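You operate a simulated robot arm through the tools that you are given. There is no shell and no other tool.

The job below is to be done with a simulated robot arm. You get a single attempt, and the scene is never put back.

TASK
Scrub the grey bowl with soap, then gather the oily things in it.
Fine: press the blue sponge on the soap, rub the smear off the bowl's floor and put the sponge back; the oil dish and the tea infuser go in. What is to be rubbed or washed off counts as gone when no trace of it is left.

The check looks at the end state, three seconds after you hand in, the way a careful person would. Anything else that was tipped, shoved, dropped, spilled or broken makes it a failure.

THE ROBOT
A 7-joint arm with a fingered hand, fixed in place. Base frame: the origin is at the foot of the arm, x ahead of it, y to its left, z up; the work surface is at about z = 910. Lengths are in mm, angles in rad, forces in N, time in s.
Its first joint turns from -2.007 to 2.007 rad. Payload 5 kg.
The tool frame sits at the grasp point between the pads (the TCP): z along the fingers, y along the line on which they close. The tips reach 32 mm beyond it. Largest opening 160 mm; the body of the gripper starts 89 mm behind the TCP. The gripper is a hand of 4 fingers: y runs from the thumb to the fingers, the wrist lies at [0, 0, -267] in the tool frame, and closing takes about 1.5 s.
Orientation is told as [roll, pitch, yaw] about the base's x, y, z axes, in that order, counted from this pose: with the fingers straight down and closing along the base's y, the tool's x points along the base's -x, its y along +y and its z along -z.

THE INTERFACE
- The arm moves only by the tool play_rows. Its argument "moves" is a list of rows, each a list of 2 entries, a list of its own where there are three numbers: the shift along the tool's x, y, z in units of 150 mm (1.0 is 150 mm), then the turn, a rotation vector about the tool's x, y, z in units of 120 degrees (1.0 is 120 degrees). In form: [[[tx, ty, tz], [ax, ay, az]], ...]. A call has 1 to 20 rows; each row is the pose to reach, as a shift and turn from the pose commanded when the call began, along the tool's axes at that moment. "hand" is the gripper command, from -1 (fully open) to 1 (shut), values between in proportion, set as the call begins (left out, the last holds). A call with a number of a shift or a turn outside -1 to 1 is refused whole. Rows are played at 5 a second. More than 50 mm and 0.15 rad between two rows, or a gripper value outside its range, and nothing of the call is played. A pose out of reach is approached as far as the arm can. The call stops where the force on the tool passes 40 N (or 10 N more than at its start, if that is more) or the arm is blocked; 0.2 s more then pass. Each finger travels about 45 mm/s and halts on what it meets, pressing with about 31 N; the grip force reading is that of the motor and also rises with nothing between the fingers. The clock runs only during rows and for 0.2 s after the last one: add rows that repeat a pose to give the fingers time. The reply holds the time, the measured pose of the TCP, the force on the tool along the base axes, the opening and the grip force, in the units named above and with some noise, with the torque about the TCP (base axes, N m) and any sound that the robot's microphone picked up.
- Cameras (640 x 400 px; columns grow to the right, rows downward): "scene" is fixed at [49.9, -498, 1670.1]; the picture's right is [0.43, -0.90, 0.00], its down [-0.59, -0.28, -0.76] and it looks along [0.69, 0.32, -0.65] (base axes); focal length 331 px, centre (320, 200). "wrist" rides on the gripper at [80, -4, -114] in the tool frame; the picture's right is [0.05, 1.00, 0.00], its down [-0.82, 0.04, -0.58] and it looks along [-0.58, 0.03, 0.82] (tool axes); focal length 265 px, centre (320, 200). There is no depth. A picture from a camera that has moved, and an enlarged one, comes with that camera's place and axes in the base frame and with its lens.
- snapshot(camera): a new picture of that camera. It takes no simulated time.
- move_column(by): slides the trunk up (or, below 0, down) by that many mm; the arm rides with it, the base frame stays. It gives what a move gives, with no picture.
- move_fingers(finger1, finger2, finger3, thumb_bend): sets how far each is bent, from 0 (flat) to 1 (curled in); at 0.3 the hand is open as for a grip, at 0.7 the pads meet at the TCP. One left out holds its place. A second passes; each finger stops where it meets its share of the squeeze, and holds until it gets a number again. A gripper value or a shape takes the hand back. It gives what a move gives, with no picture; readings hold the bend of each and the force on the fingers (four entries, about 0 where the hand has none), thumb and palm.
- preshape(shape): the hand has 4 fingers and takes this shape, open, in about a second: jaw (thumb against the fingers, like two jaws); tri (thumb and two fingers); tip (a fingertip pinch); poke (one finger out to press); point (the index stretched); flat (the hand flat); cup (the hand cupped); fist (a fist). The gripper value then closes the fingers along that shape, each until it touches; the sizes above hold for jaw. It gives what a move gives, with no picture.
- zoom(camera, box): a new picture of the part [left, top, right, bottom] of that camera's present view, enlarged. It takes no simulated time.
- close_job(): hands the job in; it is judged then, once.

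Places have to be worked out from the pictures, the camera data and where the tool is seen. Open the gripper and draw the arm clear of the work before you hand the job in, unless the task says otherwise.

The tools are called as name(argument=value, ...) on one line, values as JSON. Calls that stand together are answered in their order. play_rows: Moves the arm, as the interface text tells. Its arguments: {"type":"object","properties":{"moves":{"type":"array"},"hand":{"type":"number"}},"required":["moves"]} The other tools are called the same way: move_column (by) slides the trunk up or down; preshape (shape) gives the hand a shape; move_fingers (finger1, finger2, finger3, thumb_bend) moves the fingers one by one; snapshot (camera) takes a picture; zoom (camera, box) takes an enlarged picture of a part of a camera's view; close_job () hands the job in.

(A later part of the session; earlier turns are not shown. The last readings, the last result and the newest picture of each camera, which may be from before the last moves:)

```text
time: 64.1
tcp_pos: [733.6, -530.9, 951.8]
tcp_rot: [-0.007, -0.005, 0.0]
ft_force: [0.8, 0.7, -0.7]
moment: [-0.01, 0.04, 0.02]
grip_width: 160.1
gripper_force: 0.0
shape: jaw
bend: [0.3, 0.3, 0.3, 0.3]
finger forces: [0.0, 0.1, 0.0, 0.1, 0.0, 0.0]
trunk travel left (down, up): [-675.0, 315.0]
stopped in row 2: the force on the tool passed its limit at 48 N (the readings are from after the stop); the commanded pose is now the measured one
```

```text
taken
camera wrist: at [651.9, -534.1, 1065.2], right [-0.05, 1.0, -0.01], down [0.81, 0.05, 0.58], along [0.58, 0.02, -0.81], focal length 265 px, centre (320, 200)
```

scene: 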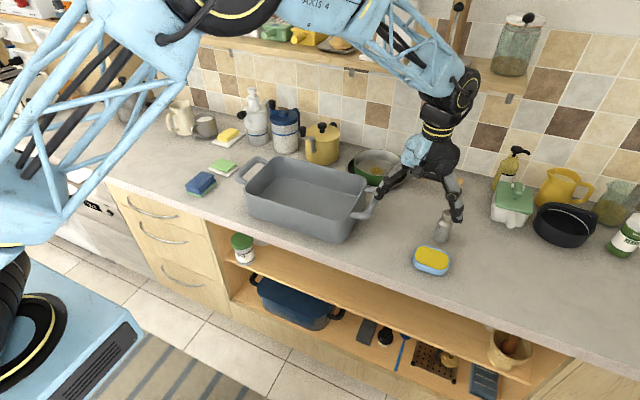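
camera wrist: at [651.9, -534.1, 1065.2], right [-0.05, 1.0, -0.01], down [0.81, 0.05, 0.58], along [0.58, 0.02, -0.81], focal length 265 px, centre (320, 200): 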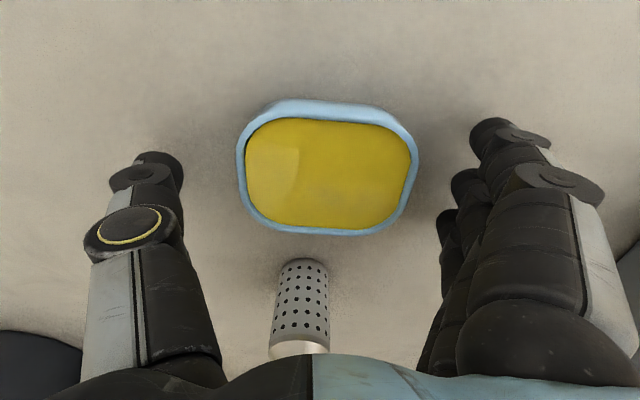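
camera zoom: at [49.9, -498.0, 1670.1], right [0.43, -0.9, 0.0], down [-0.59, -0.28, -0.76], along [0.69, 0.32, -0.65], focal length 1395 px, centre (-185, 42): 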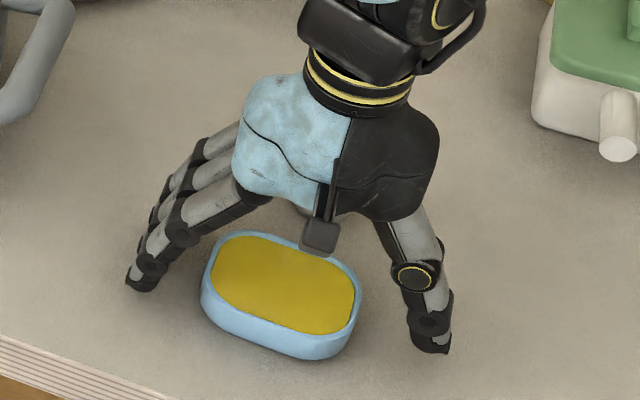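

Released: the dish is upright, still full, and only a couple of mm shifted. I raise straight up, clear of the infuser's height.

play_rows(moves=[[[0, 0, -0.1], [0, 0, 0]], [[0, 0, -0.3], [0, 0, 0]], [[0, 0, -0.55], [0, 0, 0]], [[0, 0, -0.8], [0, 0, 0]], [[0, 0, -1], [0, 0, 0]]])

play_rows(moves=[[[-0.15, 0, 0], [0, -0.025, 0]], [[-0.3, -0.01, 0], [0, -0.05, 0]], [[-0.45, -0.02, 0], [0, -0.075, 0]], [[-0.6, -0.03, 0], [0, -0.1, 0]], [[-0.6, -0.03, 0], [0, -0.1, 0]]])

snapshot(camera="wrist")

zoom(camera="scene", box=[380, 150, 500, 285])

```text
time: 65.3
tcp_pos: [728.5, -530.3, 1104.7]
tcp_rot: [-0.009, -0.006, -0.002]
ft_force: [-0.9, -0.3, -1.0]
moment: [-0.04, -0.02, -0.02]
grip_width: 160.0
gripper_force: 0.1
shape: jaw
bend: [0.3, 0.3, 0.3, 0.3]
finger forces: [0.0, 0.1, 0.1, 0.1, 0.0, 0.1]
trunk travel left (down, up): [-675.0, 315.0]
```

```text
time: 66.5
tcp_pos: [820.7, -537.0, 1104.2]
tcp_rot: [-0.01, -0.218, -0.001]
ft_force: [1.3, 0.1, 0.4]
moment: [0.03, 0.0, 0.05]
grip_width: 159.9
gripper_force: 0.1
shape: jaw
bend: [0.3, 0.3, 0.3, 0.3]
finger forces: [0.0, 0.0, 0.1, 0.1, 0.0, 0.1]
trunk travel left (down, up): [-675.0, 315.0]
```

```text
taken
camera wrist: at [717.5, -539.7, 1199.5], right [-0.05, 1.0, -0.02], down [0.67, 0.05, 0.74], along [0.74, 0.02, -0.67], focal length 265 px, centre (320, 200)
```

wrist: 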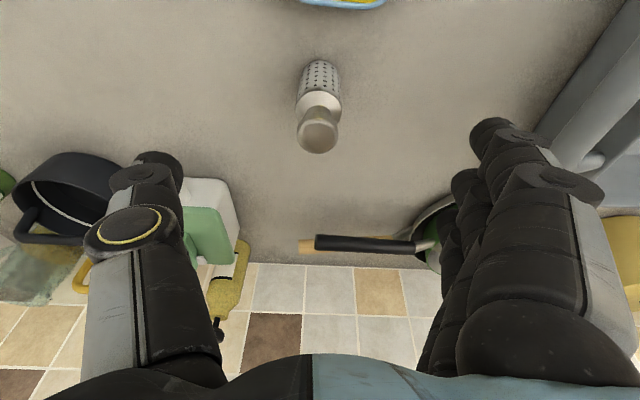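

```text
2.96 times, centred on (440, 218) of scene
camera zoom: at [49.9, -498.0, 1670.1], right [0.43, -0.9, 0.0], down [-0.59, -0.28, -0.76], along [0.69, 0.32, -0.65], focal length 981 px, centre (-36, 148)
```

zoom: 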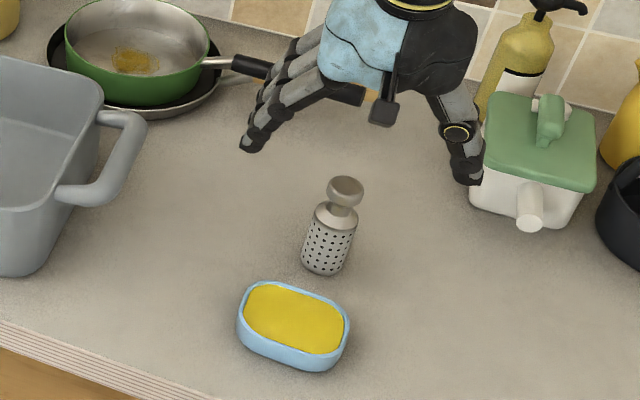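

The infuser stands ahead of the tilted hand, at about (835, −539). I move over it and descend partway, then check alignment.

play_rows(moves=[[[-0.05, -0.007, 0.01], [-0.005, 0, 0]], [[-0.091, -0.013, 0.02], [-0.005, 0, 0]], [[-0.07, -0.013, 0.12], [-0.005, 0, 0]], [[-0.048, -0.013, 0.215], [-0.005, 0, 0]], [[-0.025, -0.013, 0.32], [-0.005, 0, 0]], [[-0.005, -0.013, 0.41], [-0.005, 0, 0]], [[-0.005, -0.013, 0.41], [-0.005, 0, 0]]])

snapshot(camera="wrist")

zoom(camera="scene", box=[380, 150, 500, 285])

```text
time: 68.1
tcp_pos: [834.2, -538.2, 1045.6]
tcp_rot: [0.002, -0.218, -0.001]
ft_force: [-0.9, 0.5, 0.0]
moment: [-0.01, 0.0, 0.02]
grip_width: 160.1
gripper_force: 0.0
shape: jaw
bend: [0.3, 0.3, 0.3, 0.3]
finger forces: [0.0, 0.1, 0.0, 0.0, 0.1, 0.1]
trunk travel left (down, up): [-675.0, 315.0]
```

```text
taken
camera wrist: at [731.6, -542.2, 1140.0], right [-0.05, 1.0, -0.01], down [0.67, 0.04, 0.74], along [0.74, 0.03, -0.67], focal length 265 px, centre (320, 200)
```

wrist: 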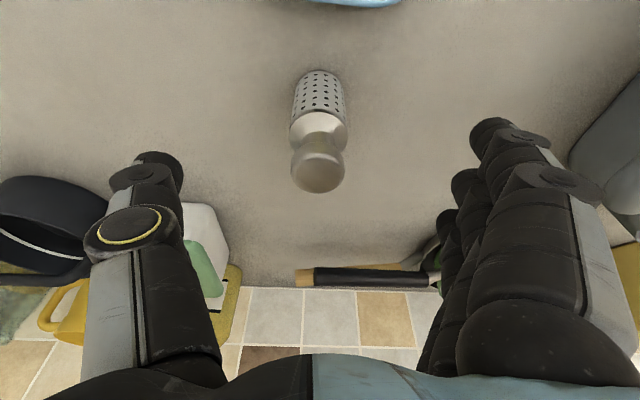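

```text
2.96 times, centred on (440, 218) of scene
camera zoom: at [49.9, -498.0, 1670.1], right [0.43, -0.9, 0.0], down [-0.59, -0.28, -0.76], along [0.69, 0.32, -0.65], focal length 981 px, centre (-36, 148)
```

zoom: 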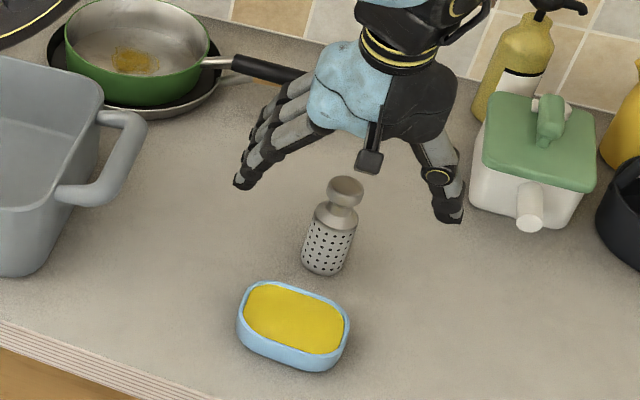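

The hand is aligned to about 1 mm with the infuser. I descend the remaining ~88 mm so the pads surround its perforated body.

play_rows(moves=[[[0.03, -0.007, 0.144], [0, 0, 0]], [[0.06, -0.007, 0.287], [0, 0, 0]], [[0.085, -0.007, 0.4], [0, 0, 0]], [[0.105, -0.007, 0.5], [0, 0, 0]], [[0.12, -0.007, 0.574], [0, 0, 0]], [[0.12, -0.007, 0.574], [0, 0, 0]]])

snapshot(camera="wrist")

zoom(camera="scene", box=[380, 150, 500, 285])

```text
time: 69.5
tcp_pos: [835.7, -538.5, 955.9]
tcp_rot: [0.001, -0.218, -0.001]
ft_force: [-0.1, -0.6, 0.0]
moment: [0.01, -0.02, 0.01]
grip_width: 160.1
gripper_force: 0.1
shape: jaw
bend: [0.3, 0.3, 0.3, 0.3]
finger forces: [0.0, 0.0, 0.1, 0.0, 0.0, 0.0]
trunk travel left (down, up): [-675.0, 315.0]
```

```text
taken
camera wrist: at [732.7, -543.2, 1050.6], right [-0.05, 1.0, -0.01], down [0.67, 0.04, 0.74], along [0.74, 0.03, -0.67], focal length 265 px, centre (320, 200)
```

wrist: 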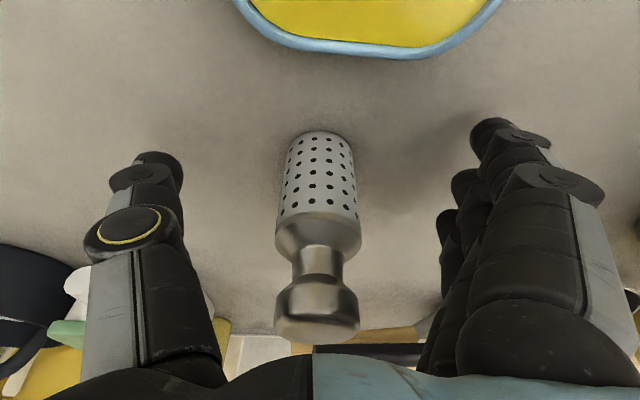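

```text
2.96 times, centred on (440, 218) of scene
camera zoom: at [49.9, -498.0, 1670.1], right [0.43, -0.9, 0.0], down [-0.59, -0.28, -0.76], along [0.69, 0.32, -0.65], focal length 981 px, centre (-36, 148)
```

zoom: 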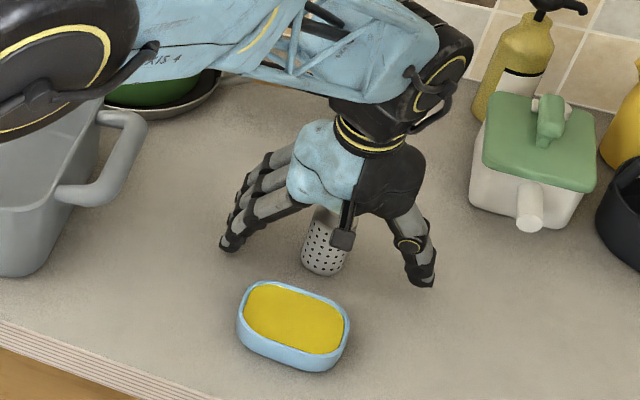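

The infuser's body is centred between thumb and middle finger. I close the hand on it.

play_rows(moves=[[[0, 0, 0], [0, 0, 0]], [[0, 0, 0], [0, 0, 0]], [[0, 0, 0], [0, 0, 0]], [[0, 0, 0], [0, 0, 0]], [[0, 0, 0], [0, 0, 0]], [[0, 0, 0], [0, 0, 0]], [[0, 0, 0], [0, 0, 0]], [[0, 0, 0], [0, 0, 0]], [[0, 0, 0], [0, 0, 0]], [[0, 0, 0], [0, 0, 0]]], hand=1)

snapshot(camera="wrist")

zoom(camera="scene", box=[380, 170, 500, 285])

```text
time: 71.7
tcp_pos: [836.3, -538.0, 956.6]
tcp_rot: [0.001, -0.219, 0.0]
ft_force: [0.0, -0.2, 1.4]
moment: [0.01, -0.01, 0.02]
grip_width: 19.7
gripper_force: 25.3
shape: jaw
bend: [0.68, 0.73, 0.7, 0.71]
finger forces: [0.0, 11.8, 7.6, 0.0, 20.6, 0.1]
trunk travel left (down, up): [-675.0, 315.0]
```

```text
taken
camera wrist: at [732.6, -543.4, 1050.8], right [-0.05, 1.0, -0.01], down [0.67, 0.04, 0.74], along [0.74, 0.03, -0.67], focal length 265 px, centre (320, 200)
```

wrist: 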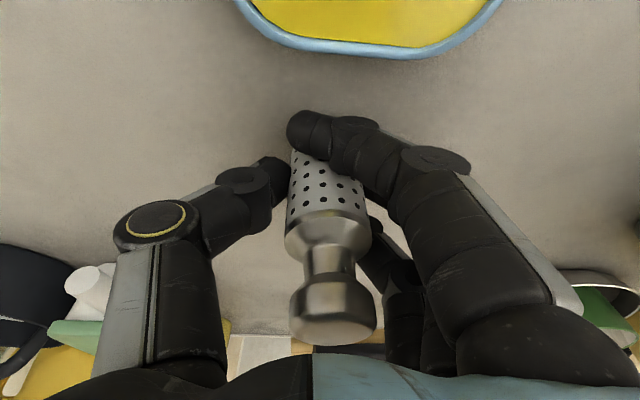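

```text
3.48 times, centred on (440, 228) of scene
camera zoom: at [49.9, -498.0, 1670.1], right [0.43, -0.9, 0.0], down [-0.59, -0.28, -0.76], along [0.69, 0.32, -0.65], focal length 1152 px, centre (-97, 104)
```

zoom: 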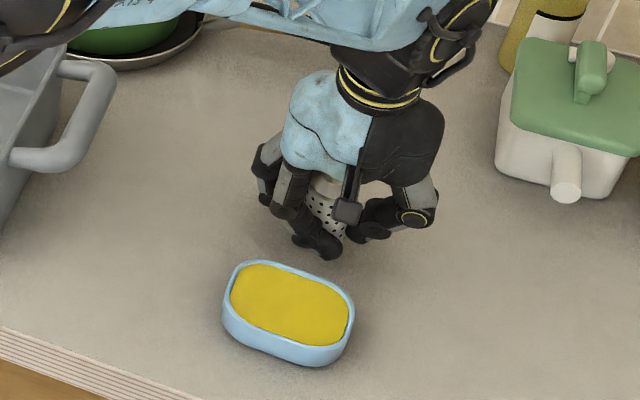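

Thumb, middle and ring finger hold it (about 20 N), with the index caging it in front. I lift 20 mm vertically as a test.

play_rows(moves=[[[-0.005, 0, -0.02], [0, 0, 0]], [[-0.014, 0, -0.065], [0, 0, 0]], [[-0.029, 0, -0.13], [0, 0, 0]], [[-0.029, 0, -0.13], [0, 0, 0]]])

snapshot(camera="wrist")

zoom(camera="scene", box=[400, 190, 480, 275])

```text
time: 72.7
tcp_pos: [835.5, -538.0, 975.6]
tcp_rot: [0.002, -0.218, 0.0]
ft_force: [0.4, 0.2, -0.6]
moment: [0.0, 0.04, 0.03]
grip_width: 18.1
gripper_force: 30.5
shape: jaw
bend: [0.69, 0.72, 0.69, 0.71]
finger forces: [0.0, 14.4, 10.2, 0.1, 25.1, 0.0]
trunk travel left (down, up): [-675.0, 315.0]
```

```text
taken
camera wrist: at [733.1, -543.1, 1071.2], right [-0.05, 1.0, -0.01], down [0.67, 0.04, 0.74], along [0.74, 0.03, -0.67], focal length 265 px, centre (320, 200)
```

wrist: 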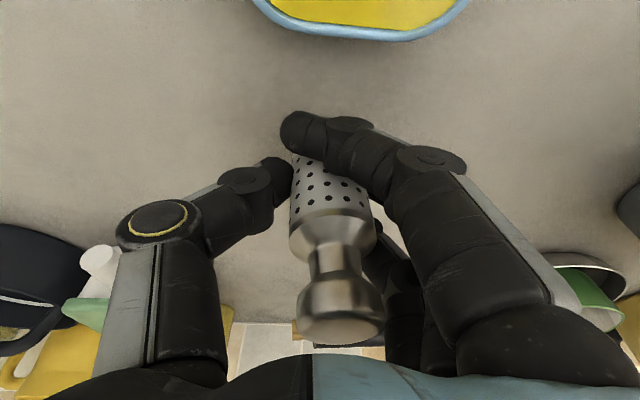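

```text
4.71 times, centred on (440, 232) of scene
camera zoom: at [49.9, -498.0, 1670.1], right [0.43, -0.9, 0.0], down [-0.59, -0.28, -0.76], along [0.69, 0.32, -0.65], focal length 1559 px, centre (-245, 47)
```

zoom: 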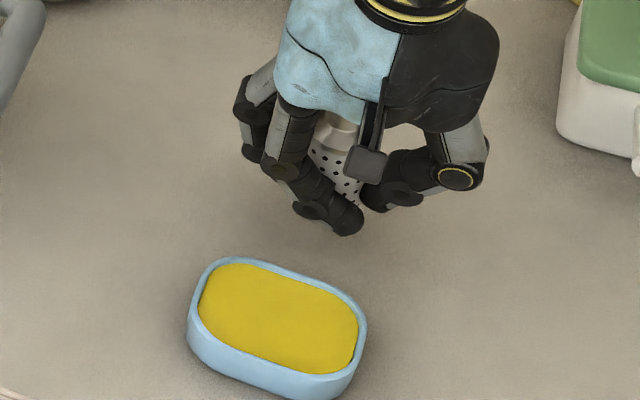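

It lifted with the hand, though it leans slightly. I hold a second to see whether it drifts in the grip.

play_rows(moves=[[[0, 0, 0], [0, 0, 0]], [[0, 0, 0], [0, 0, 0]], [[0, 0, 0], [0, 0, 0]], [[0, 0, 0], [0, 0, 0]], [[0, 0, 0], [0, 0, 0]]])

snapshot(camera="wrist")

zoom(camera="wrist", box=[240, 90, 420, 360])

```text
time: 73.9
tcp_pos: [836.2, -538.3, 976.7]
tcp_rot: [0.002, -0.218, -0.001]
ft_force: [0.5, -0.4, 0.6]
moment: [-0.03, -0.04, -0.02]
grip_width: 18.4
gripper_force: 31.3
shape: jaw
bend: [0.69, 0.72, 0.69, 0.71]
finger forces: [0.0, 14.4, 10.2, 0.0, 24.9, 0.0]
trunk travel left (down, up): [-675.0, 315.0]
```

```text
taken
camera wrist: at [733.0, -543.1, 1071.3], right [-0.05, 1.0, -0.01], down [0.67, 0.04, 0.74], along [0.74, 0.03, -0.67], focal length 265 px, centre (320, 200)
```

wrist: 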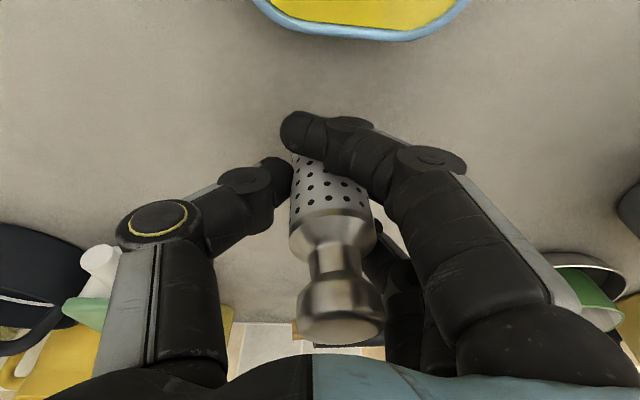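

```text
1.48 times, centred on (330, 225) of wrist
camera zoom: at [733.0, -543.1, 1071.3], right [-0.05, 1.0, -0.01], down [0.67, 0.04, 0.74], along [0.74, 0.03, -0.67], focal length 393 px, centre (305, 163)
```

zoom: 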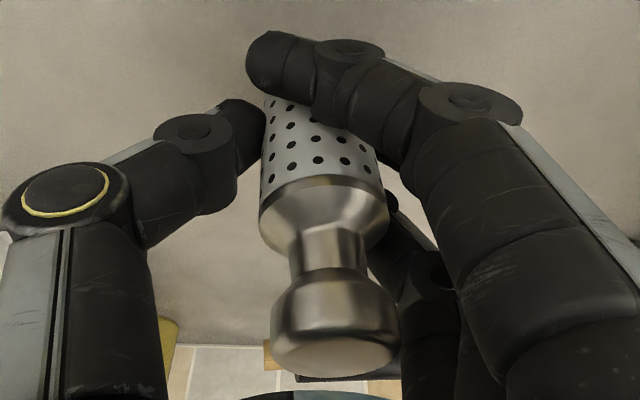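

The grip is steady (no drift). I raise it 130 mm to clear the bowl rim, keeping the hand's tilt.

play_rows(moves=[[[-0.03, 0, -0.14], [0, 0, 0]], [[-0.07, 0, -0.32], [0, 0, 0]], [[-0.11, 0, -0.5], [0, 0, 0]], [[-0.15, 0, -0.68], [0, 0, 0]], [[-0.187, 0, -0.846], [0, 0, 0]], [[-0.187, 0, -0.846], [0, 0, 0]]])

zoom(camera="scene", box=[380, 120, 500, 275])

snapshot(camera="wrist")

```text
time: 75.3
tcp_pos: [835.0, -538.9, 1107.9]
tcp_rot: [0.004, -0.218, 0.0]
ft_force: [0.0, -0.6, -0.6]
moment: [0.01, 0.0, 0.03]
grip_width: 18.1
gripper_force: 31.0
shape: jaw
bend: [0.69, 0.72, 0.69, 0.71]
finger forces: [0.1, 14.4, 10.4, 0.0, 24.9, 0.1]
trunk travel left (down, up): [-675.0, 315.0]
```

```text
2.58 times, centred on (440, 198) of scene
camera zoom: at [49.9, -498.0, 1670.1], right [0.43, -0.9, 0.0], down [-0.59, -0.28, -0.76], along [0.69, 0.32, -0.65], focal length 855 px, centre (10, 206)
```

zoom: 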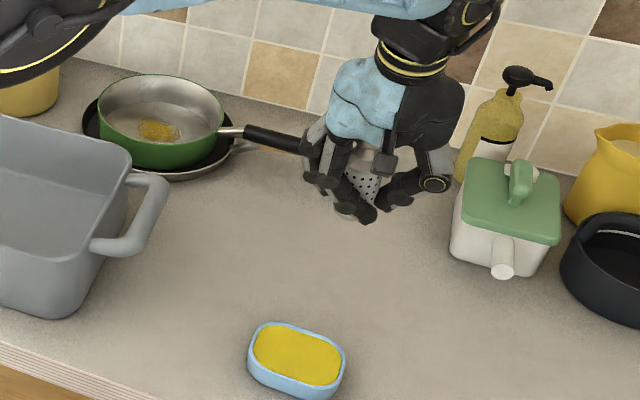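

```text
taken
camera wrist: at [733.4, -544.2, 1201.9], right [-0.05, 1.0, -0.01], down [0.67, 0.04, 0.74], along [0.74, 0.03, -0.67], focal length 265 px, centre (320, 200)
```

wrist: 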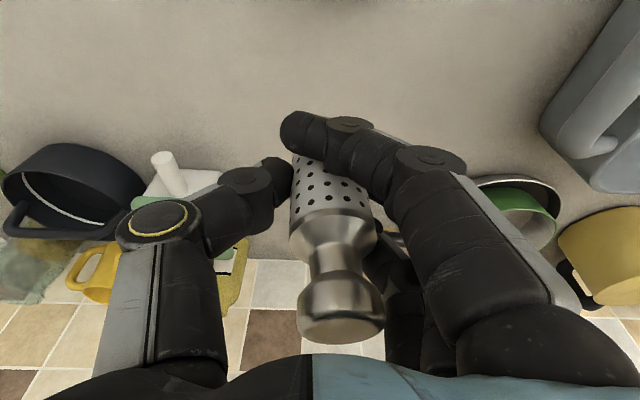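

The infuser is held steadily well above the counter. I carry it left toward the bowl in two stages.

play_rows(moves=[[[0.03, 0.17, -0.007], [0, 0, 0]], [[0.06, 0.34, -0.014], [0, 0, 0]], [[0.09, 0.51, -0.02], [0, 0, 0]], [[0.12, 0.68, -0.03], [0, 0, 0]], [[0.15, 0.85, -0.035], [0, 0, 0]], [[0.16, 0.93, -0.037], [0, 0, 0]]])

play_rows(moves=[[[0.03, 0.17, -0.007], [0, 0, 0]], [[0.06, 0.34, -0.014], [0, 0, 0]], [[0.09, 0.51, -0.02], [0, 0, 0]], [[0.12, 0.68, -0.03], [0, 0, 0]], [[0.15, 0.85, -0.035], [0, 0, 0]], [[0.16, 0.93, -0.037], [0, 0, 0]]])

snapshot(camera="wrist")

snapshot(camera="scene")

```text
time: 76.7
tcp_pos: [813.9, -395.2, 1108.8]
tcp_rot: [0.003, -0.219, -0.001]
ft_force: [-0.2, 0.7, -0.9]
moment: [-0.02, -0.03, 0.0]
grip_width: 18.1
gripper_force: 31.2
shape: jaw
bend: [0.69, 0.72, 0.69, 0.71]
finger forces: [0.0, 14.4, 10.7, 0.0, 25.0, 0.1]
trunk travel left (down, up): [-675.0, 315.0]
```

```text
time: 78.1
tcp_pos: [786.1, -259.2, 1108.1]
tcp_rot: [0.003, -0.218, 0.0]
ft_force: [0.3, 0.2, -1.2]
moment: [-0.03, -0.03, -0.02]
grip_width: 18.4
gripper_force: 30.6
shape: jaw
bend: [0.69, 0.72, 0.69, 0.71]
finger forces: [0.0, 14.4, 10.7, 0.0, 24.8, 0.0]
trunk travel left (down, up): [-675.0, 315.0]
```

```text
taken
camera wrist: at [683.3, -263.9, 1202.6], right [-0.05, 1.0, -0.01], down [0.67, 0.04, 0.74], along [0.74, 0.03, -0.67], focal length 265 px, centre (320, 200)
```

wrist: 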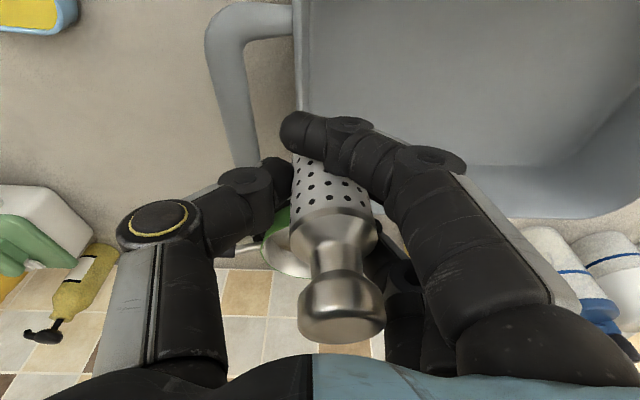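

```text
taken
```

scene: 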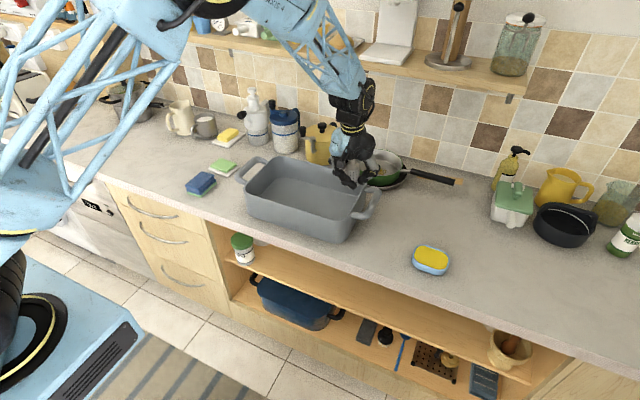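

Now over the bowl's right end. I move to about (768, −176), straightening the infuser's ~3° lean at the same time.

play_rows(moves=[[[0.03, 0.14, -0.007], [-0.006, 0, 0.001]], [[0.06, 0.28, -0.014], [-0.012, 0, 0.003]], [[0.09, 0.42, -0.02], [-0.018, 0, 0.004]], [[0.124, 0.553, -0.027], [-0.024, 0, 0.005]], [[0.124, 0.553, -0.027], [-0.024, 0, 0.005]]])

snapshot(camera="wrist")

zoom(camera="scene", box=[240, 100, 400, 250])

```text
time: 79.3
tcp_pos: [766.2, -177.6, 1109.0]
tcp_rot: [0.054, -0.216, -0.01]
ft_force: [0.4, 0.4, -1.1]
moment: [0.03, -0.02, -0.01]
grip_width: 18.1
gripper_force: 30.8
shape: jaw
bend: [0.69, 0.72, 0.69, 0.71]
finger forces: [0.0, 14.5, 10.8, 0.0, 24.8, 0.1]
trunk travel left (down, up): [-675.0, 315.0]
```

```text
taken
camera wrist: at [663.8, -186.7, 1202.8], right [-0.05, 1.0, 0.04], down [0.67, 0.0, 0.74], along [0.74, 0.07, -0.67], focal length 265 px, centre (320, 200)
```

wrist: 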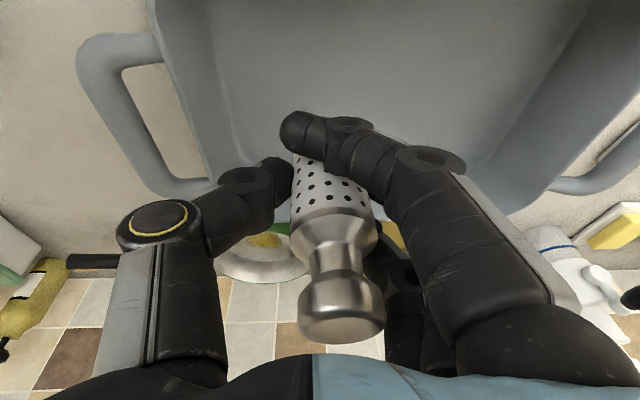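

```text
2.67 times, centred on (320, 175) of scene
camera zoom: at [49.9, -498.0, 1670.1], right [0.43, -0.9, 0.0], down [-0.59, -0.28, -0.76], along [0.69, 0.32, -0.65], focal length 883 px, centre (320, 267)
```

zoom: 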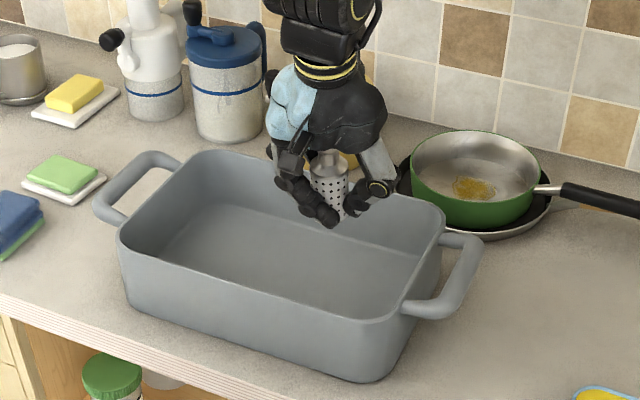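

The infuser hangs upright over the bowl's right part. I lower it to about 25 mm above the floor, shifting 10 mm toward +y to keep the thumb off the wall.

play_rows(moves=[[[0, 0.06, 0], [0, 0, 0]], [[0.036, 0.055, 0.16], [0, 0, 0]], [[0.072, 0.047, 0.325], [0, 0, 0]], [[0.108, 0.038, 0.487], [0, 0, 0]], [[0.144, 0.03, 0.65], [0, 0, 0]], [[0.173, 0.024, 0.78], [0, 0, 0]], [[0.173, 0.024, 0.78], [0, 0, 0]]])

snapshot(camera="wrist")

zoom(camera="scene", box=[270, 130, 390, 240])

```text
time: 80.9
tcp_pos: [767.8, -166.6, 988.1]
tcp_rot: [0.055, -0.218, -0.01]
ft_force: [-1.1, -0.4, -0.5]
moment: [0.01, 0.03, -0.01]
grip_width: 18.3
gripper_force: 31.6
shape: jaw
bend: [0.69, 0.72, 0.69, 0.71]
finger forces: [0.1, 14.6, 11.0, 0.0, 24.7, 0.0]
trunk travel left (down, up): [-675.0, 315.0]
```

```text
taken
camera wrist: at [663.2, -175.7, 1081.9], right [-0.05, 1.0, 0.04], down [0.67, 0.0, 0.74], along [0.74, 0.07, -0.67], focal length 265 px, centre (320, 200)
```

wrist: 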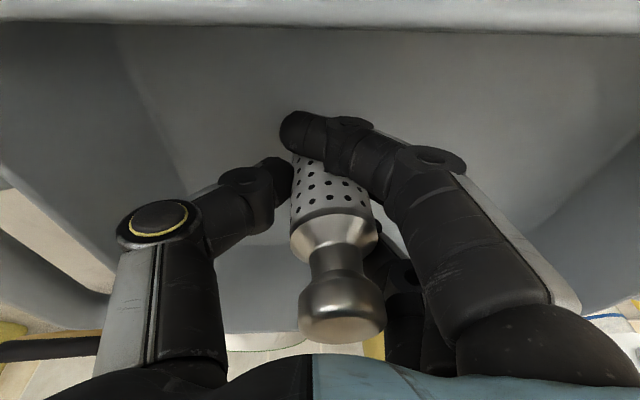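

```text
3.64 times, centred on (330, 185) of scene
camera zoom: at [49.9, -498.0, 1670.1], right [0.43, -0.9, 0.0], down [-0.59, -0.28, -0.76], along [0.69, 0.32, -0.65], focal length 1204 px, centre (284, 254)
```

zoom: 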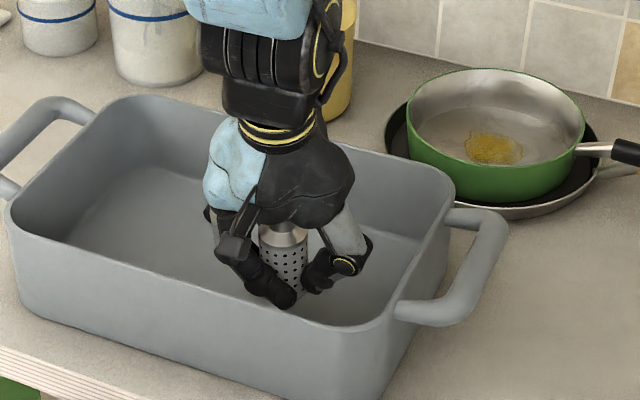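

Clearances look good inside the bowl. I lower further in small steps until the base touches the floor.

play_rows(moves=[[[0.009, -0.002, 0.039], [0, 0, 0]], [[0.017, -0.004, 0.078], [0, 0, 0]], [[0.022, -0.006, 0.1], [0, 0, 0]], [[0.026, -0.006, 0.117], [0, 0, 0]]])

```text
time: 81.9
tcp_pos: [767.0, -165.5, 971.0]
tcp_rot: [0.055, -0.216, -0.011]
ft_force: [0.1, -0.2, -1.4]
moment: [-0.02, 0.01, -0.01]
grip_width: 18.0
gripper_force: 30.8
shape: jaw
bend: [0.69, 0.72, 0.69, 0.71]
finger forces: [0.1, 14.5, 10.9, 0.0, 24.8, 0.1]
trunk travel left (down, up): [-675.0, 315.0]
```

No contact at z ≈ 971; I continue with ~1.5 mm steps.

play_rows(moves=[[[0.002, 0, 0.01], [0, 0, 0]], [[0.004, -0.001, 0.02], [0, 0, 0]], [[0.006, -0.001, 0.03], [0, 0, 0]]])

```text
time: 82.7
tcp_pos: [766.0, -165.8, 964.8]
tcp_rot: [0.053, -0.219, -0.011]
ft_force: [0.5, 0.4, -0.8]
moment: [0.0, 0.01, 0.01]
grip_width: 18.0
gripper_force: 31.0
shape: jaw
bend: [0.69, 0.72, 0.69, 0.71]
finger forces: [0.0, 14.6, 11.0, 0.0, 24.7, 0.0]
trunk travel left (down, up): [-675.0, 315.0]
```

Still free at z ≈ 965; more small steps.

play_rows(moves=[[[0.002, 0, 0.01], [0, 0, 0]], [[0.003, -0.001, 0.016], [0, 0, 0]]])

zoom(camera="scene", box=[290, 170, 380, 240])

```text
time: 83.3
tcp_pos: [766.7, -165.0, 964.9]
tcp_rot: [0.053, -0.219, -0.011]
ft_force: [1.6, -0.8, 4.4]
moment: [0.02, 0.02, -0.02]
grip_width: 18.5
gripper_force: 31.2
shape: jaw
bend: [0.69, 0.72, 0.69, 0.71]
finger forces: [0.1, 14.9, 12.3, 0.1, 25.5, 0.0]
trunk travel left (down, up): [-675.0, 315.0]
```

```text
5.71 times, centred on (335, 205) of scene
camera zoom: at [49.9, -498.0, 1670.1], right [0.43, -0.9, 0.0], down [-0.59, -0.28, -0.76], along [0.69, 0.32, -0.65], focal length 1893 px, centre (234, 171)
```

zoom: 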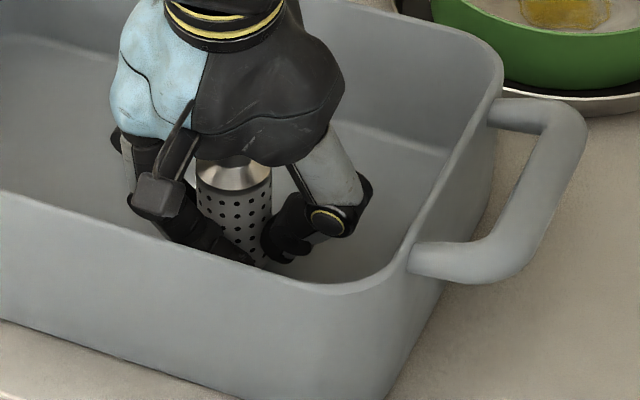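

The base has touched the floor (about 4 N). I open the hand only partway (80 mm) so the thumb stays clear of the bowl wall.

play_rows(moves=[[[0, 0, 0], [0, 0, 0]], [[0, 0, 0], [0, 0, 0]], [[0, 0, 0], [0, 0, 0]], [[0, 0, 0], [0, 0, 0]], [[0, 0, 0], [0, 0, 0]], [[0, 0, 0], [0, 0, 0]], [[0, 0, 0], [0, 0, 0]], [[0, 0, 0], [0, 0, 0]]], hand=0)

snapshot(camera="wrist")

zoom(camera="scene", box=[270, 150, 390, 240])

```text
time: 85.1
tcp_pos: [766.9, -166.5, 963.2]
tcp_rot: [0.055, -0.217, -0.012]
ft_force: [-0.1, 0.6, 0.2]
moment: [-0.01, -0.01, -0.02]
grip_width: 79.0
gripper_force: 0.0
shape: jaw
bend: [0.72, 0.72, 0.72, 0.7]
finger forces: [0.0, 0.0, 0.1, 0.1, 0.1, 0.1]
trunk travel left (down, up): [-675.0, 315.0]
```

```text
taken
camera wrist: at [663.9, -175.5, 1057.5], right [-0.05, 1.0, 0.04], down [0.67, 0.0, 0.74], along [0.74, 0.07, -0.67], focal length 265 px, centre (320, 200)
```

wrist: 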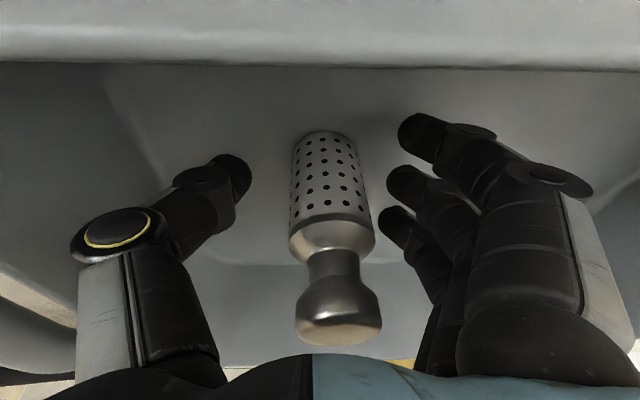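

```text
4.44 times, centred on (330, 195) of scene
camera zoom: at [49.9, -498.0, 1670.1], right [0.43, -0.9, 0.0], down [-0.59, -0.28, -0.76], along [0.69, 0.32, -0.65], focal length 1472 px, centre (276, 222)
```

zoom: 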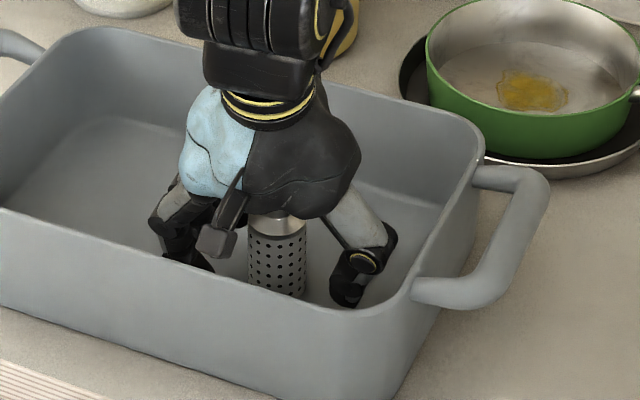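

The infuser stands upright and free in the bowl. I raise the hand vertically out of the bowl.

play_rows(moves=[[[-0.03, 0.008, -0.137], [0, 0, 0]], [[-0.07, 0.017, -0.32], [0, 0, 0]], [[-0.115, 0.029, -0.52], [0, 0, 0]], [[-0.16, 0.04, -0.72], [0, 0, 0]], [[-0.215, 0.054, -0.975], [0, 0, 0]]])

snapshot(camera="wrist")

zoom(camera="scene", box=[230, 120, 390, 250])

```text
time: 86.3
tcp_pos: [764.5, -167.0, 1115.4]
tcp_rot: [0.055, -0.217, -0.011]
ft_force: [0.4, -0.7, 1.0]
moment: [0.0, -0.03, -0.03]
grip_width: 79.2
gripper_force: 0.1
shape: jaw
bend: [0.72, 0.72, 0.72, 0.7]
finger forces: [0.0, 0.1, 0.0, 0.0, 0.1, 0.0]
trunk travel left (down, up): [-675.0, 315.0]
```

```text
taken
camera wrist: at [661.6, -176.1, 1209.5], right [-0.05, 1.0, 0.04], down [0.67, 0.0, 0.74], along [0.74, 0.07, -0.67], focal length 265 px, centre (320, 200)
```

wrist: 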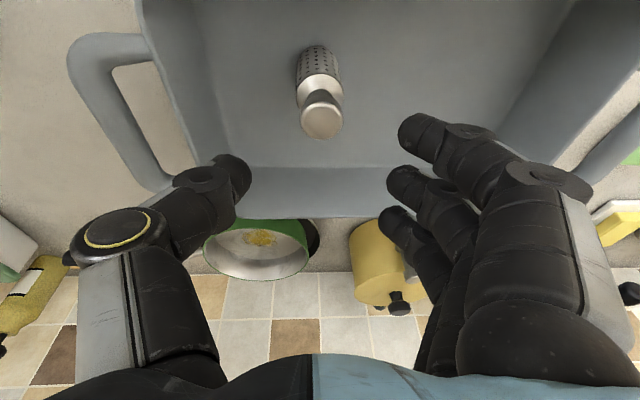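

```text
3.08 times, centred on (310, 185) of scene
camera zoom: at [49.9, -498.0, 1670.1], right [0.43, -0.9, 0.0], down [-0.59, -0.28, -0.76], along [0.69, 0.32, -0.65], focal length 1019 px, centre (351, 246)
```

zoom: 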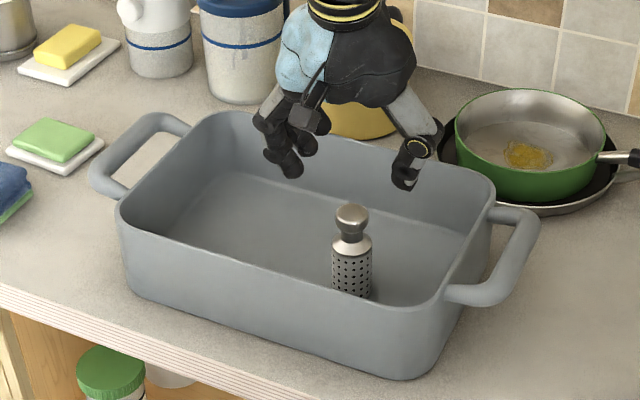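

The infuser stands well inside the bowl. I untilt the hand and start back toward the oil dish at safe height.

play_rows(moves=[[[-0.013, -0.2, -0.06], [0.006, 0.026, -0.0014]], [[-0.026, -0.4, -0.12], [0.0128, 0.0518, -0.0028]], [[-0.04, -0.6, -0.18], [0.019, 0.078, -0.0043]], [[-0.053, -0.79, -0.237], [0.0256, 0.1036, -0.0057]], [[-0.053, -0.79, -0.237], [0.0256, 0.1036, -0.0057]]], hand=-1)

```text
time: 87.5
tcp_pos: [764.3, -285.5, 1144.0]
tcp_rot: [-0.003, 0.0, 0.006]
ft_force: [0.1, -0.7, -0.8]
moment: [-0.02, -0.01, 0.01]
grip_width: 159.9
gripper_force: 0.0
shape: jaw
bend: [0.3, 0.3, 0.3, 0.3]
finger forces: [0.0, 0.0, 0.0, 0.1, 0.0, 0.0]
trunk travel left (down, up): [-675.0, 315.0]
```

The tool is vertical again. I continue to above the dish, then turn the hand −90° so it can close across the dish's short side (along x).

play_rows(moves=[[[0.03, -0.25, 0], [0, 0, 0]], [[0.06, -0.5, 0], [0, 0, 0]], [[0.09, -0.75, 0], [0, 0, 0]], [[0.12, -1, 0], [0, 0, 0]]])

play_rows(moves=[[[0.03, -0.2, 0], [0, 0, 0.068]], [[0.06, -0.4, 0], [0, 0, 0.136]], [[0.095, -0.603, 0], [0, 0, 0.204]], [[0.095, -0.603, 0], [0, 0, 0.272]], [[0.095, -0.603, 0], [0, 0, 0.34]], [[0.095, -0.603, 0], [0, 0, 0.408]], [[0.095, -0.603, 0], [0, 0, 0.476]], [[0.095, -0.603, 0], [0, 0, 0.544]], [[0.095, -0.603, 0], [0, 0, 0.612]], [[0.095, -0.603, 0], [0, 0, 0.68]], [[0.095, -0.603, 0], [0, 0, 0.748]], [[0.095, -0.603, 0], [0, 0, 0.75]]])

snapshot(camera="wrist")

snapshot(camera="scene")

```text
time: 88.5
tcp_pos: [750.2, -437.9, 1143.3]
tcp_rot: [0.001, 0.001, 0.006]
ft_force: [0.1, -0.5, -0.2]
moment: [0.01, 0.0, -0.02]
grip_width: 159.8
gripper_force: 0.1
shape: jaw
bend: [0.3, 0.3, 0.3, 0.3]
finger forces: [0.0, 0.0, 0.0, 0.0, 0.0, 0.0]
trunk travel left (down, up): [-675.0, 315.0]
```

```text
time: 91.1
tcp_pos: [737.8, -526.7, 1144.3]
tcp_rot: [0.002, -0.002, -1.566]
ft_force: [0.2, -0.3, 0.3]
moment: [0.01, -0.02, 0.03]
grip_width: 159.9
gripper_force: 0.0
shape: jaw
bend: [0.3, 0.3, 0.3, 0.3]
finger forces: [0.1, 0.0, 0.0, 0.1, 0.1, 0.1]
trunk travel left (down, up): [-675.0, 315.0]
```

```text
taken
camera wrist: at [732.0, -447.0, 1258.5], right [1.0, 0.06, 0.0], down [0.05, -0.81, 0.58], along [0.03, -0.58, -0.82], focal length 265 px, centre (320, 200)
```

wrist: 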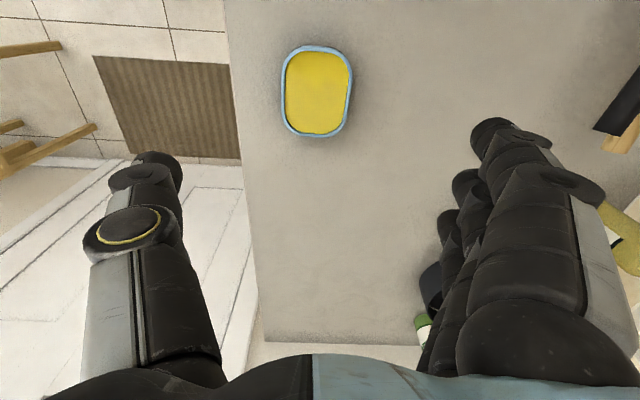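

```text
taken
```

scene: 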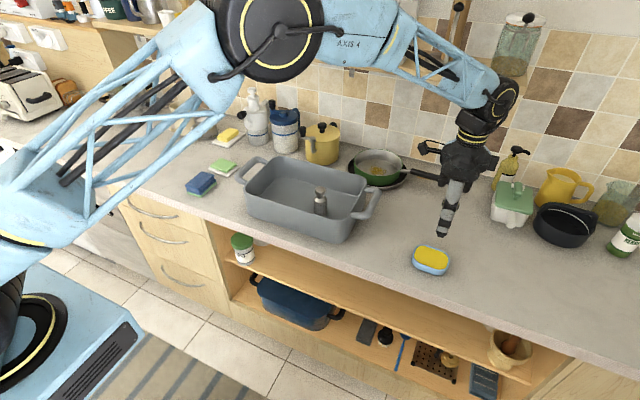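

The earlier force spikes both on closing and opening suggest the tips swing through their lowest arc (≥41 mm below the TCP) and touched the counter, so this time I'll grip with the TCP at about 957. I shift −5 mm in x and descend toward the dish.

play_rows(moves=[[[0, -0.033, 0.15], [0, 0, 0]], [[0, -0.033, 0.35], [0, 0, 0]], [[0, -0.033, 0.55], [0, 0, 0]], [[0, -0.033, 0.75], [0, 0, 0]], [[0, -0.033, 0.89], [0, 0, 0]], [[0, -0.033, 0.89], [0, 0, 0]]])

snapshot(camera="wrist")

zoom(camera="scene", box=[380, 150, 500, 285])

```text
time: 92.5
tcp_pos: [730.6, -526.7, 1010.6]
tcp_rot: [0.001, -0.001, -1.564]
ft_force: [-0.2, -0.1, -0.1]
moment: [0.01, 0.0, 0.02]
grip_width: 159.9
gripper_force: 0.0
shape: jaw
bend: [0.3, 0.3, 0.3, 0.3]
finger forces: [0.0, 0.0, 0.1, 0.0, 0.0, 0.0]
trunk travel left (down, up): [-675.0, 315.0]
```

```text
taken
camera wrist: at [726.6, -447.0, 1124.5], right [1.0, 0.06, 0.0], down [0.05, -0.81, 0.58], along [0.03, -0.58, -0.82], focal length 265 px, centre (320, 200)
```

wrist: 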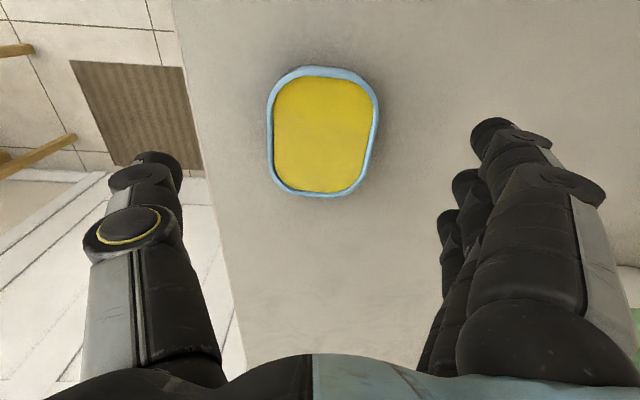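

```text
2.96 times, centred on (440, 218) of scene
camera zoom: at [49.9, -498.0, 1670.1], right [0.43, -0.9, 0.0], down [-0.59, -0.28, -0.76], along [0.69, 0.32, -0.65], focal length 981 px, centre (-36, 148)
```

zoom: 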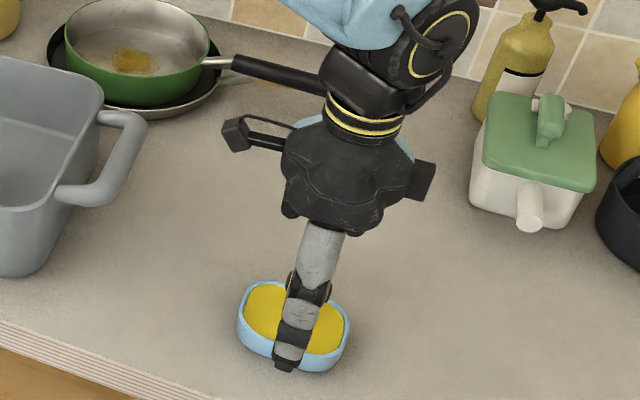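

The dish is centred within 2 mm. I descend to TCP z ≈ 957.

play_rows(moves=[[[0.007, 0.012, 0.12], [0, 0, 0]], [[0.007, 0.012, 0.24], [0, 0, 0]], [[0.007, 0.012, 0.32], [0, 0, 0]], [[0.007, 0.012, 0.357], [0, 0, 0]], [[0.007, 0.012, 0.357], [0, 0, 0]]])

snapshot(camera="wrist")

zoom(camera="scene", box=[400, 190, 480, 285])

```text
time: 93.7
tcp_pos: [734.2, -525.8, 957.3]
tcp_rot: [0.002, -0.001, -1.563]
ft_force: [0.2, -0.8, 0.2]
moment: [0.03, -0.02, 0.03]
grip_width: 159.9
gripper_force: 0.1
shape: jaw
bend: [0.3, 0.3, 0.3, 0.3]
finger forces: [0.0, 0.0, 0.0, 0.1, 0.1, 0.0]
trunk travel left (down, up): [-675.0, 315.0]
```

```text
taken
camera wrist: at [729.0, -445.5, 1070.8], right [1.0, 0.06, 0.0], down [0.05, -0.81, 0.58], along [0.03, -0.58, -0.82], focal length 265 px, centre (320, 200)
```

wrist: 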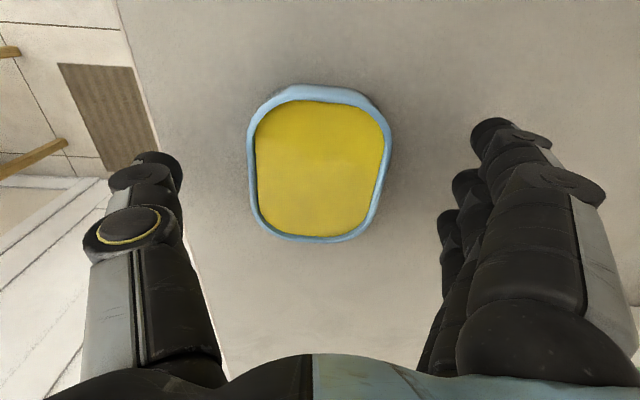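

```text
4.21 times, centred on (440, 238) of scene
camera zoom: at [49.9, -498.0, 1670.1], right [0.43, -0.9, 0.0], down [-0.59, -0.28, -0.76], along [0.69, 0.32, -0.65], focal length 1395 px, centre (-185, 42)
```

zoom: 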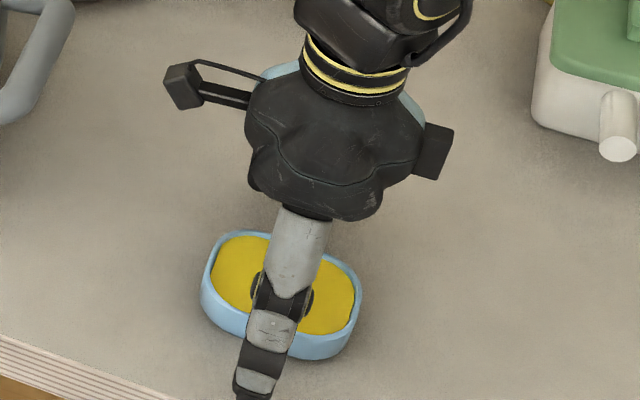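

Alignment is good and the tips are off the counter. I close first to about 95 mm to check for contact with the counter on the way.

play_rows(moves=[[[0, 0, 0], [0, 0, 0]], [[0, 0, 0], [0, 0, 0]], [[0, 0, 0], [0, 0, 0]], [[0, 0, 0], [0, 0, 0]], [[0, 0, 0], [0, 0, 0]], [[0, 0, 0], [0, 0, 0]]], hand=-0.19)

snapshot(camera="wrist")

zoom(camera="scene", box=[400, 190, 480, 285])

```text
time: 95.1
tcp_pos: [733.3, -525.1, 956.4]
tcp_rot: [-0.001, -0.002, -1.564]
ft_force: [0.1, 0.5, 0.2]
moment: [0.03, -0.01, 0.03]
grip_width: 95.9
gripper_force: 0.0
shape: jaw
bend: [0.71, 0.71, 0.71, 0.69]
finger forces: [0.0, 0.0, 0.1, 0.0, 0.0, 0.1]
trunk travel left (down, up): [-675.0, 315.0]
```

```text
taken
camera wrist: at [729.0, -445.5, 1070.8], right [1.0, 0.06, 0.0], down [0.05, -0.81, 0.58], along [0.03, -0.58, -0.82], focal length 265 px, centre (320, 200)
```

wrist: 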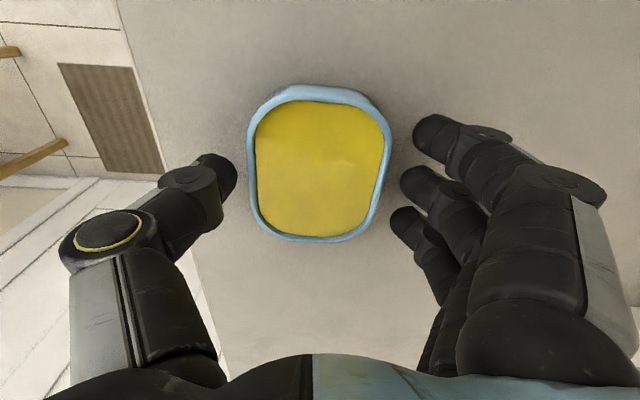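

```text
4.21 times, centred on (440, 238) of scene
camera zoom: at [49.9, -498.0, 1670.1], right [0.43, -0.9, 0.0], down [-0.59, -0.28, -0.76], along [0.69, 0.32, -0.65], focal length 1395 px, centre (-185, 42)
```

zoom: 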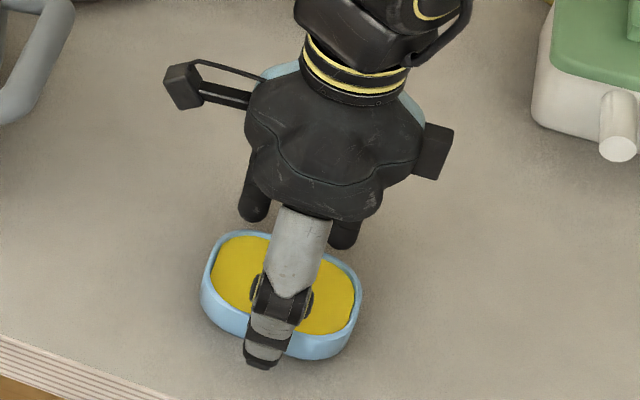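

No contact with the counter, and the gaps on both sides look even. I close fully on the dish.

play_rows(moves=[[[0, 0, 0], [0, 0, 0]], [[0, 0, 0], [0, 0, 0]], [[0, 0, 0], [0, 0, 0]], [[0, 0, 0], [0, 0, 0]], [[0, 0, 0], [0, 0, 0]], [[0, 0, 0], [0, 0, 0]]], hand=1)

snapshot(camera="wrist")

zoom(camera="scene", box=[400, 190, 480, 285])

```text
time: 96.5
tcp_pos: [733.5, -525.3, 957.1]
tcp_rot: [0.001, 0.0, -1.565]
ft_force: [1.4, 0.7, 1.5]
moment: [0.01, 0.13, -0.02]
grip_width: 59.2
gripper_force: 30.6
shape: jaw
bend: [0.73, 0.73, 0.73, 0.7]
finger forces: [9.1, 9.2, 9.3, 0.0, 26.1, 0.1]
trunk travel left (down, up): [-675.0, 315.0]
```

```text
taken
camera wrist: at [729.1, -445.4, 1071.0], right [1.0, 0.06, 0.0], down [0.05, -0.81, 0.58], along [0.03, -0.58, -0.82], focal length 265 px, centre (320, 200)
```

wrist: 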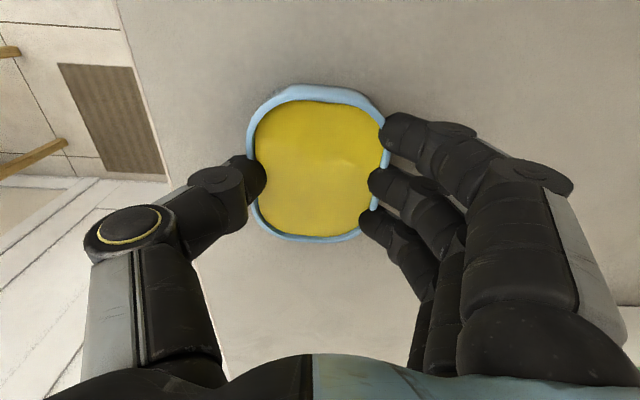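

```text
4.21 times, centred on (440, 238) of scene
camera zoom: at [49.9, -498.0, 1670.1], right [0.43, -0.9, 0.0], down [-0.59, -0.28, -0.76], along [0.69, 0.32, -0.65], focal length 1395 px, centre (-185, 42)
```

zoom: 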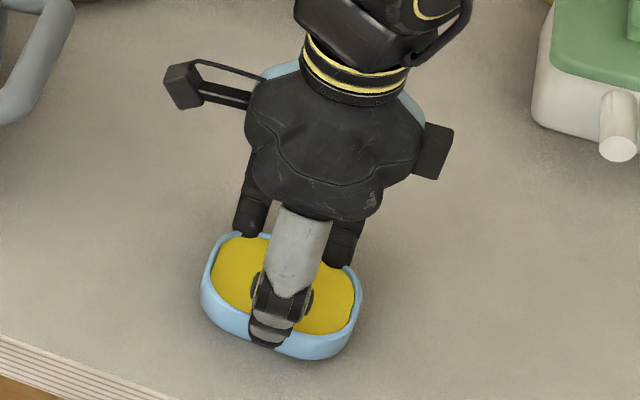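

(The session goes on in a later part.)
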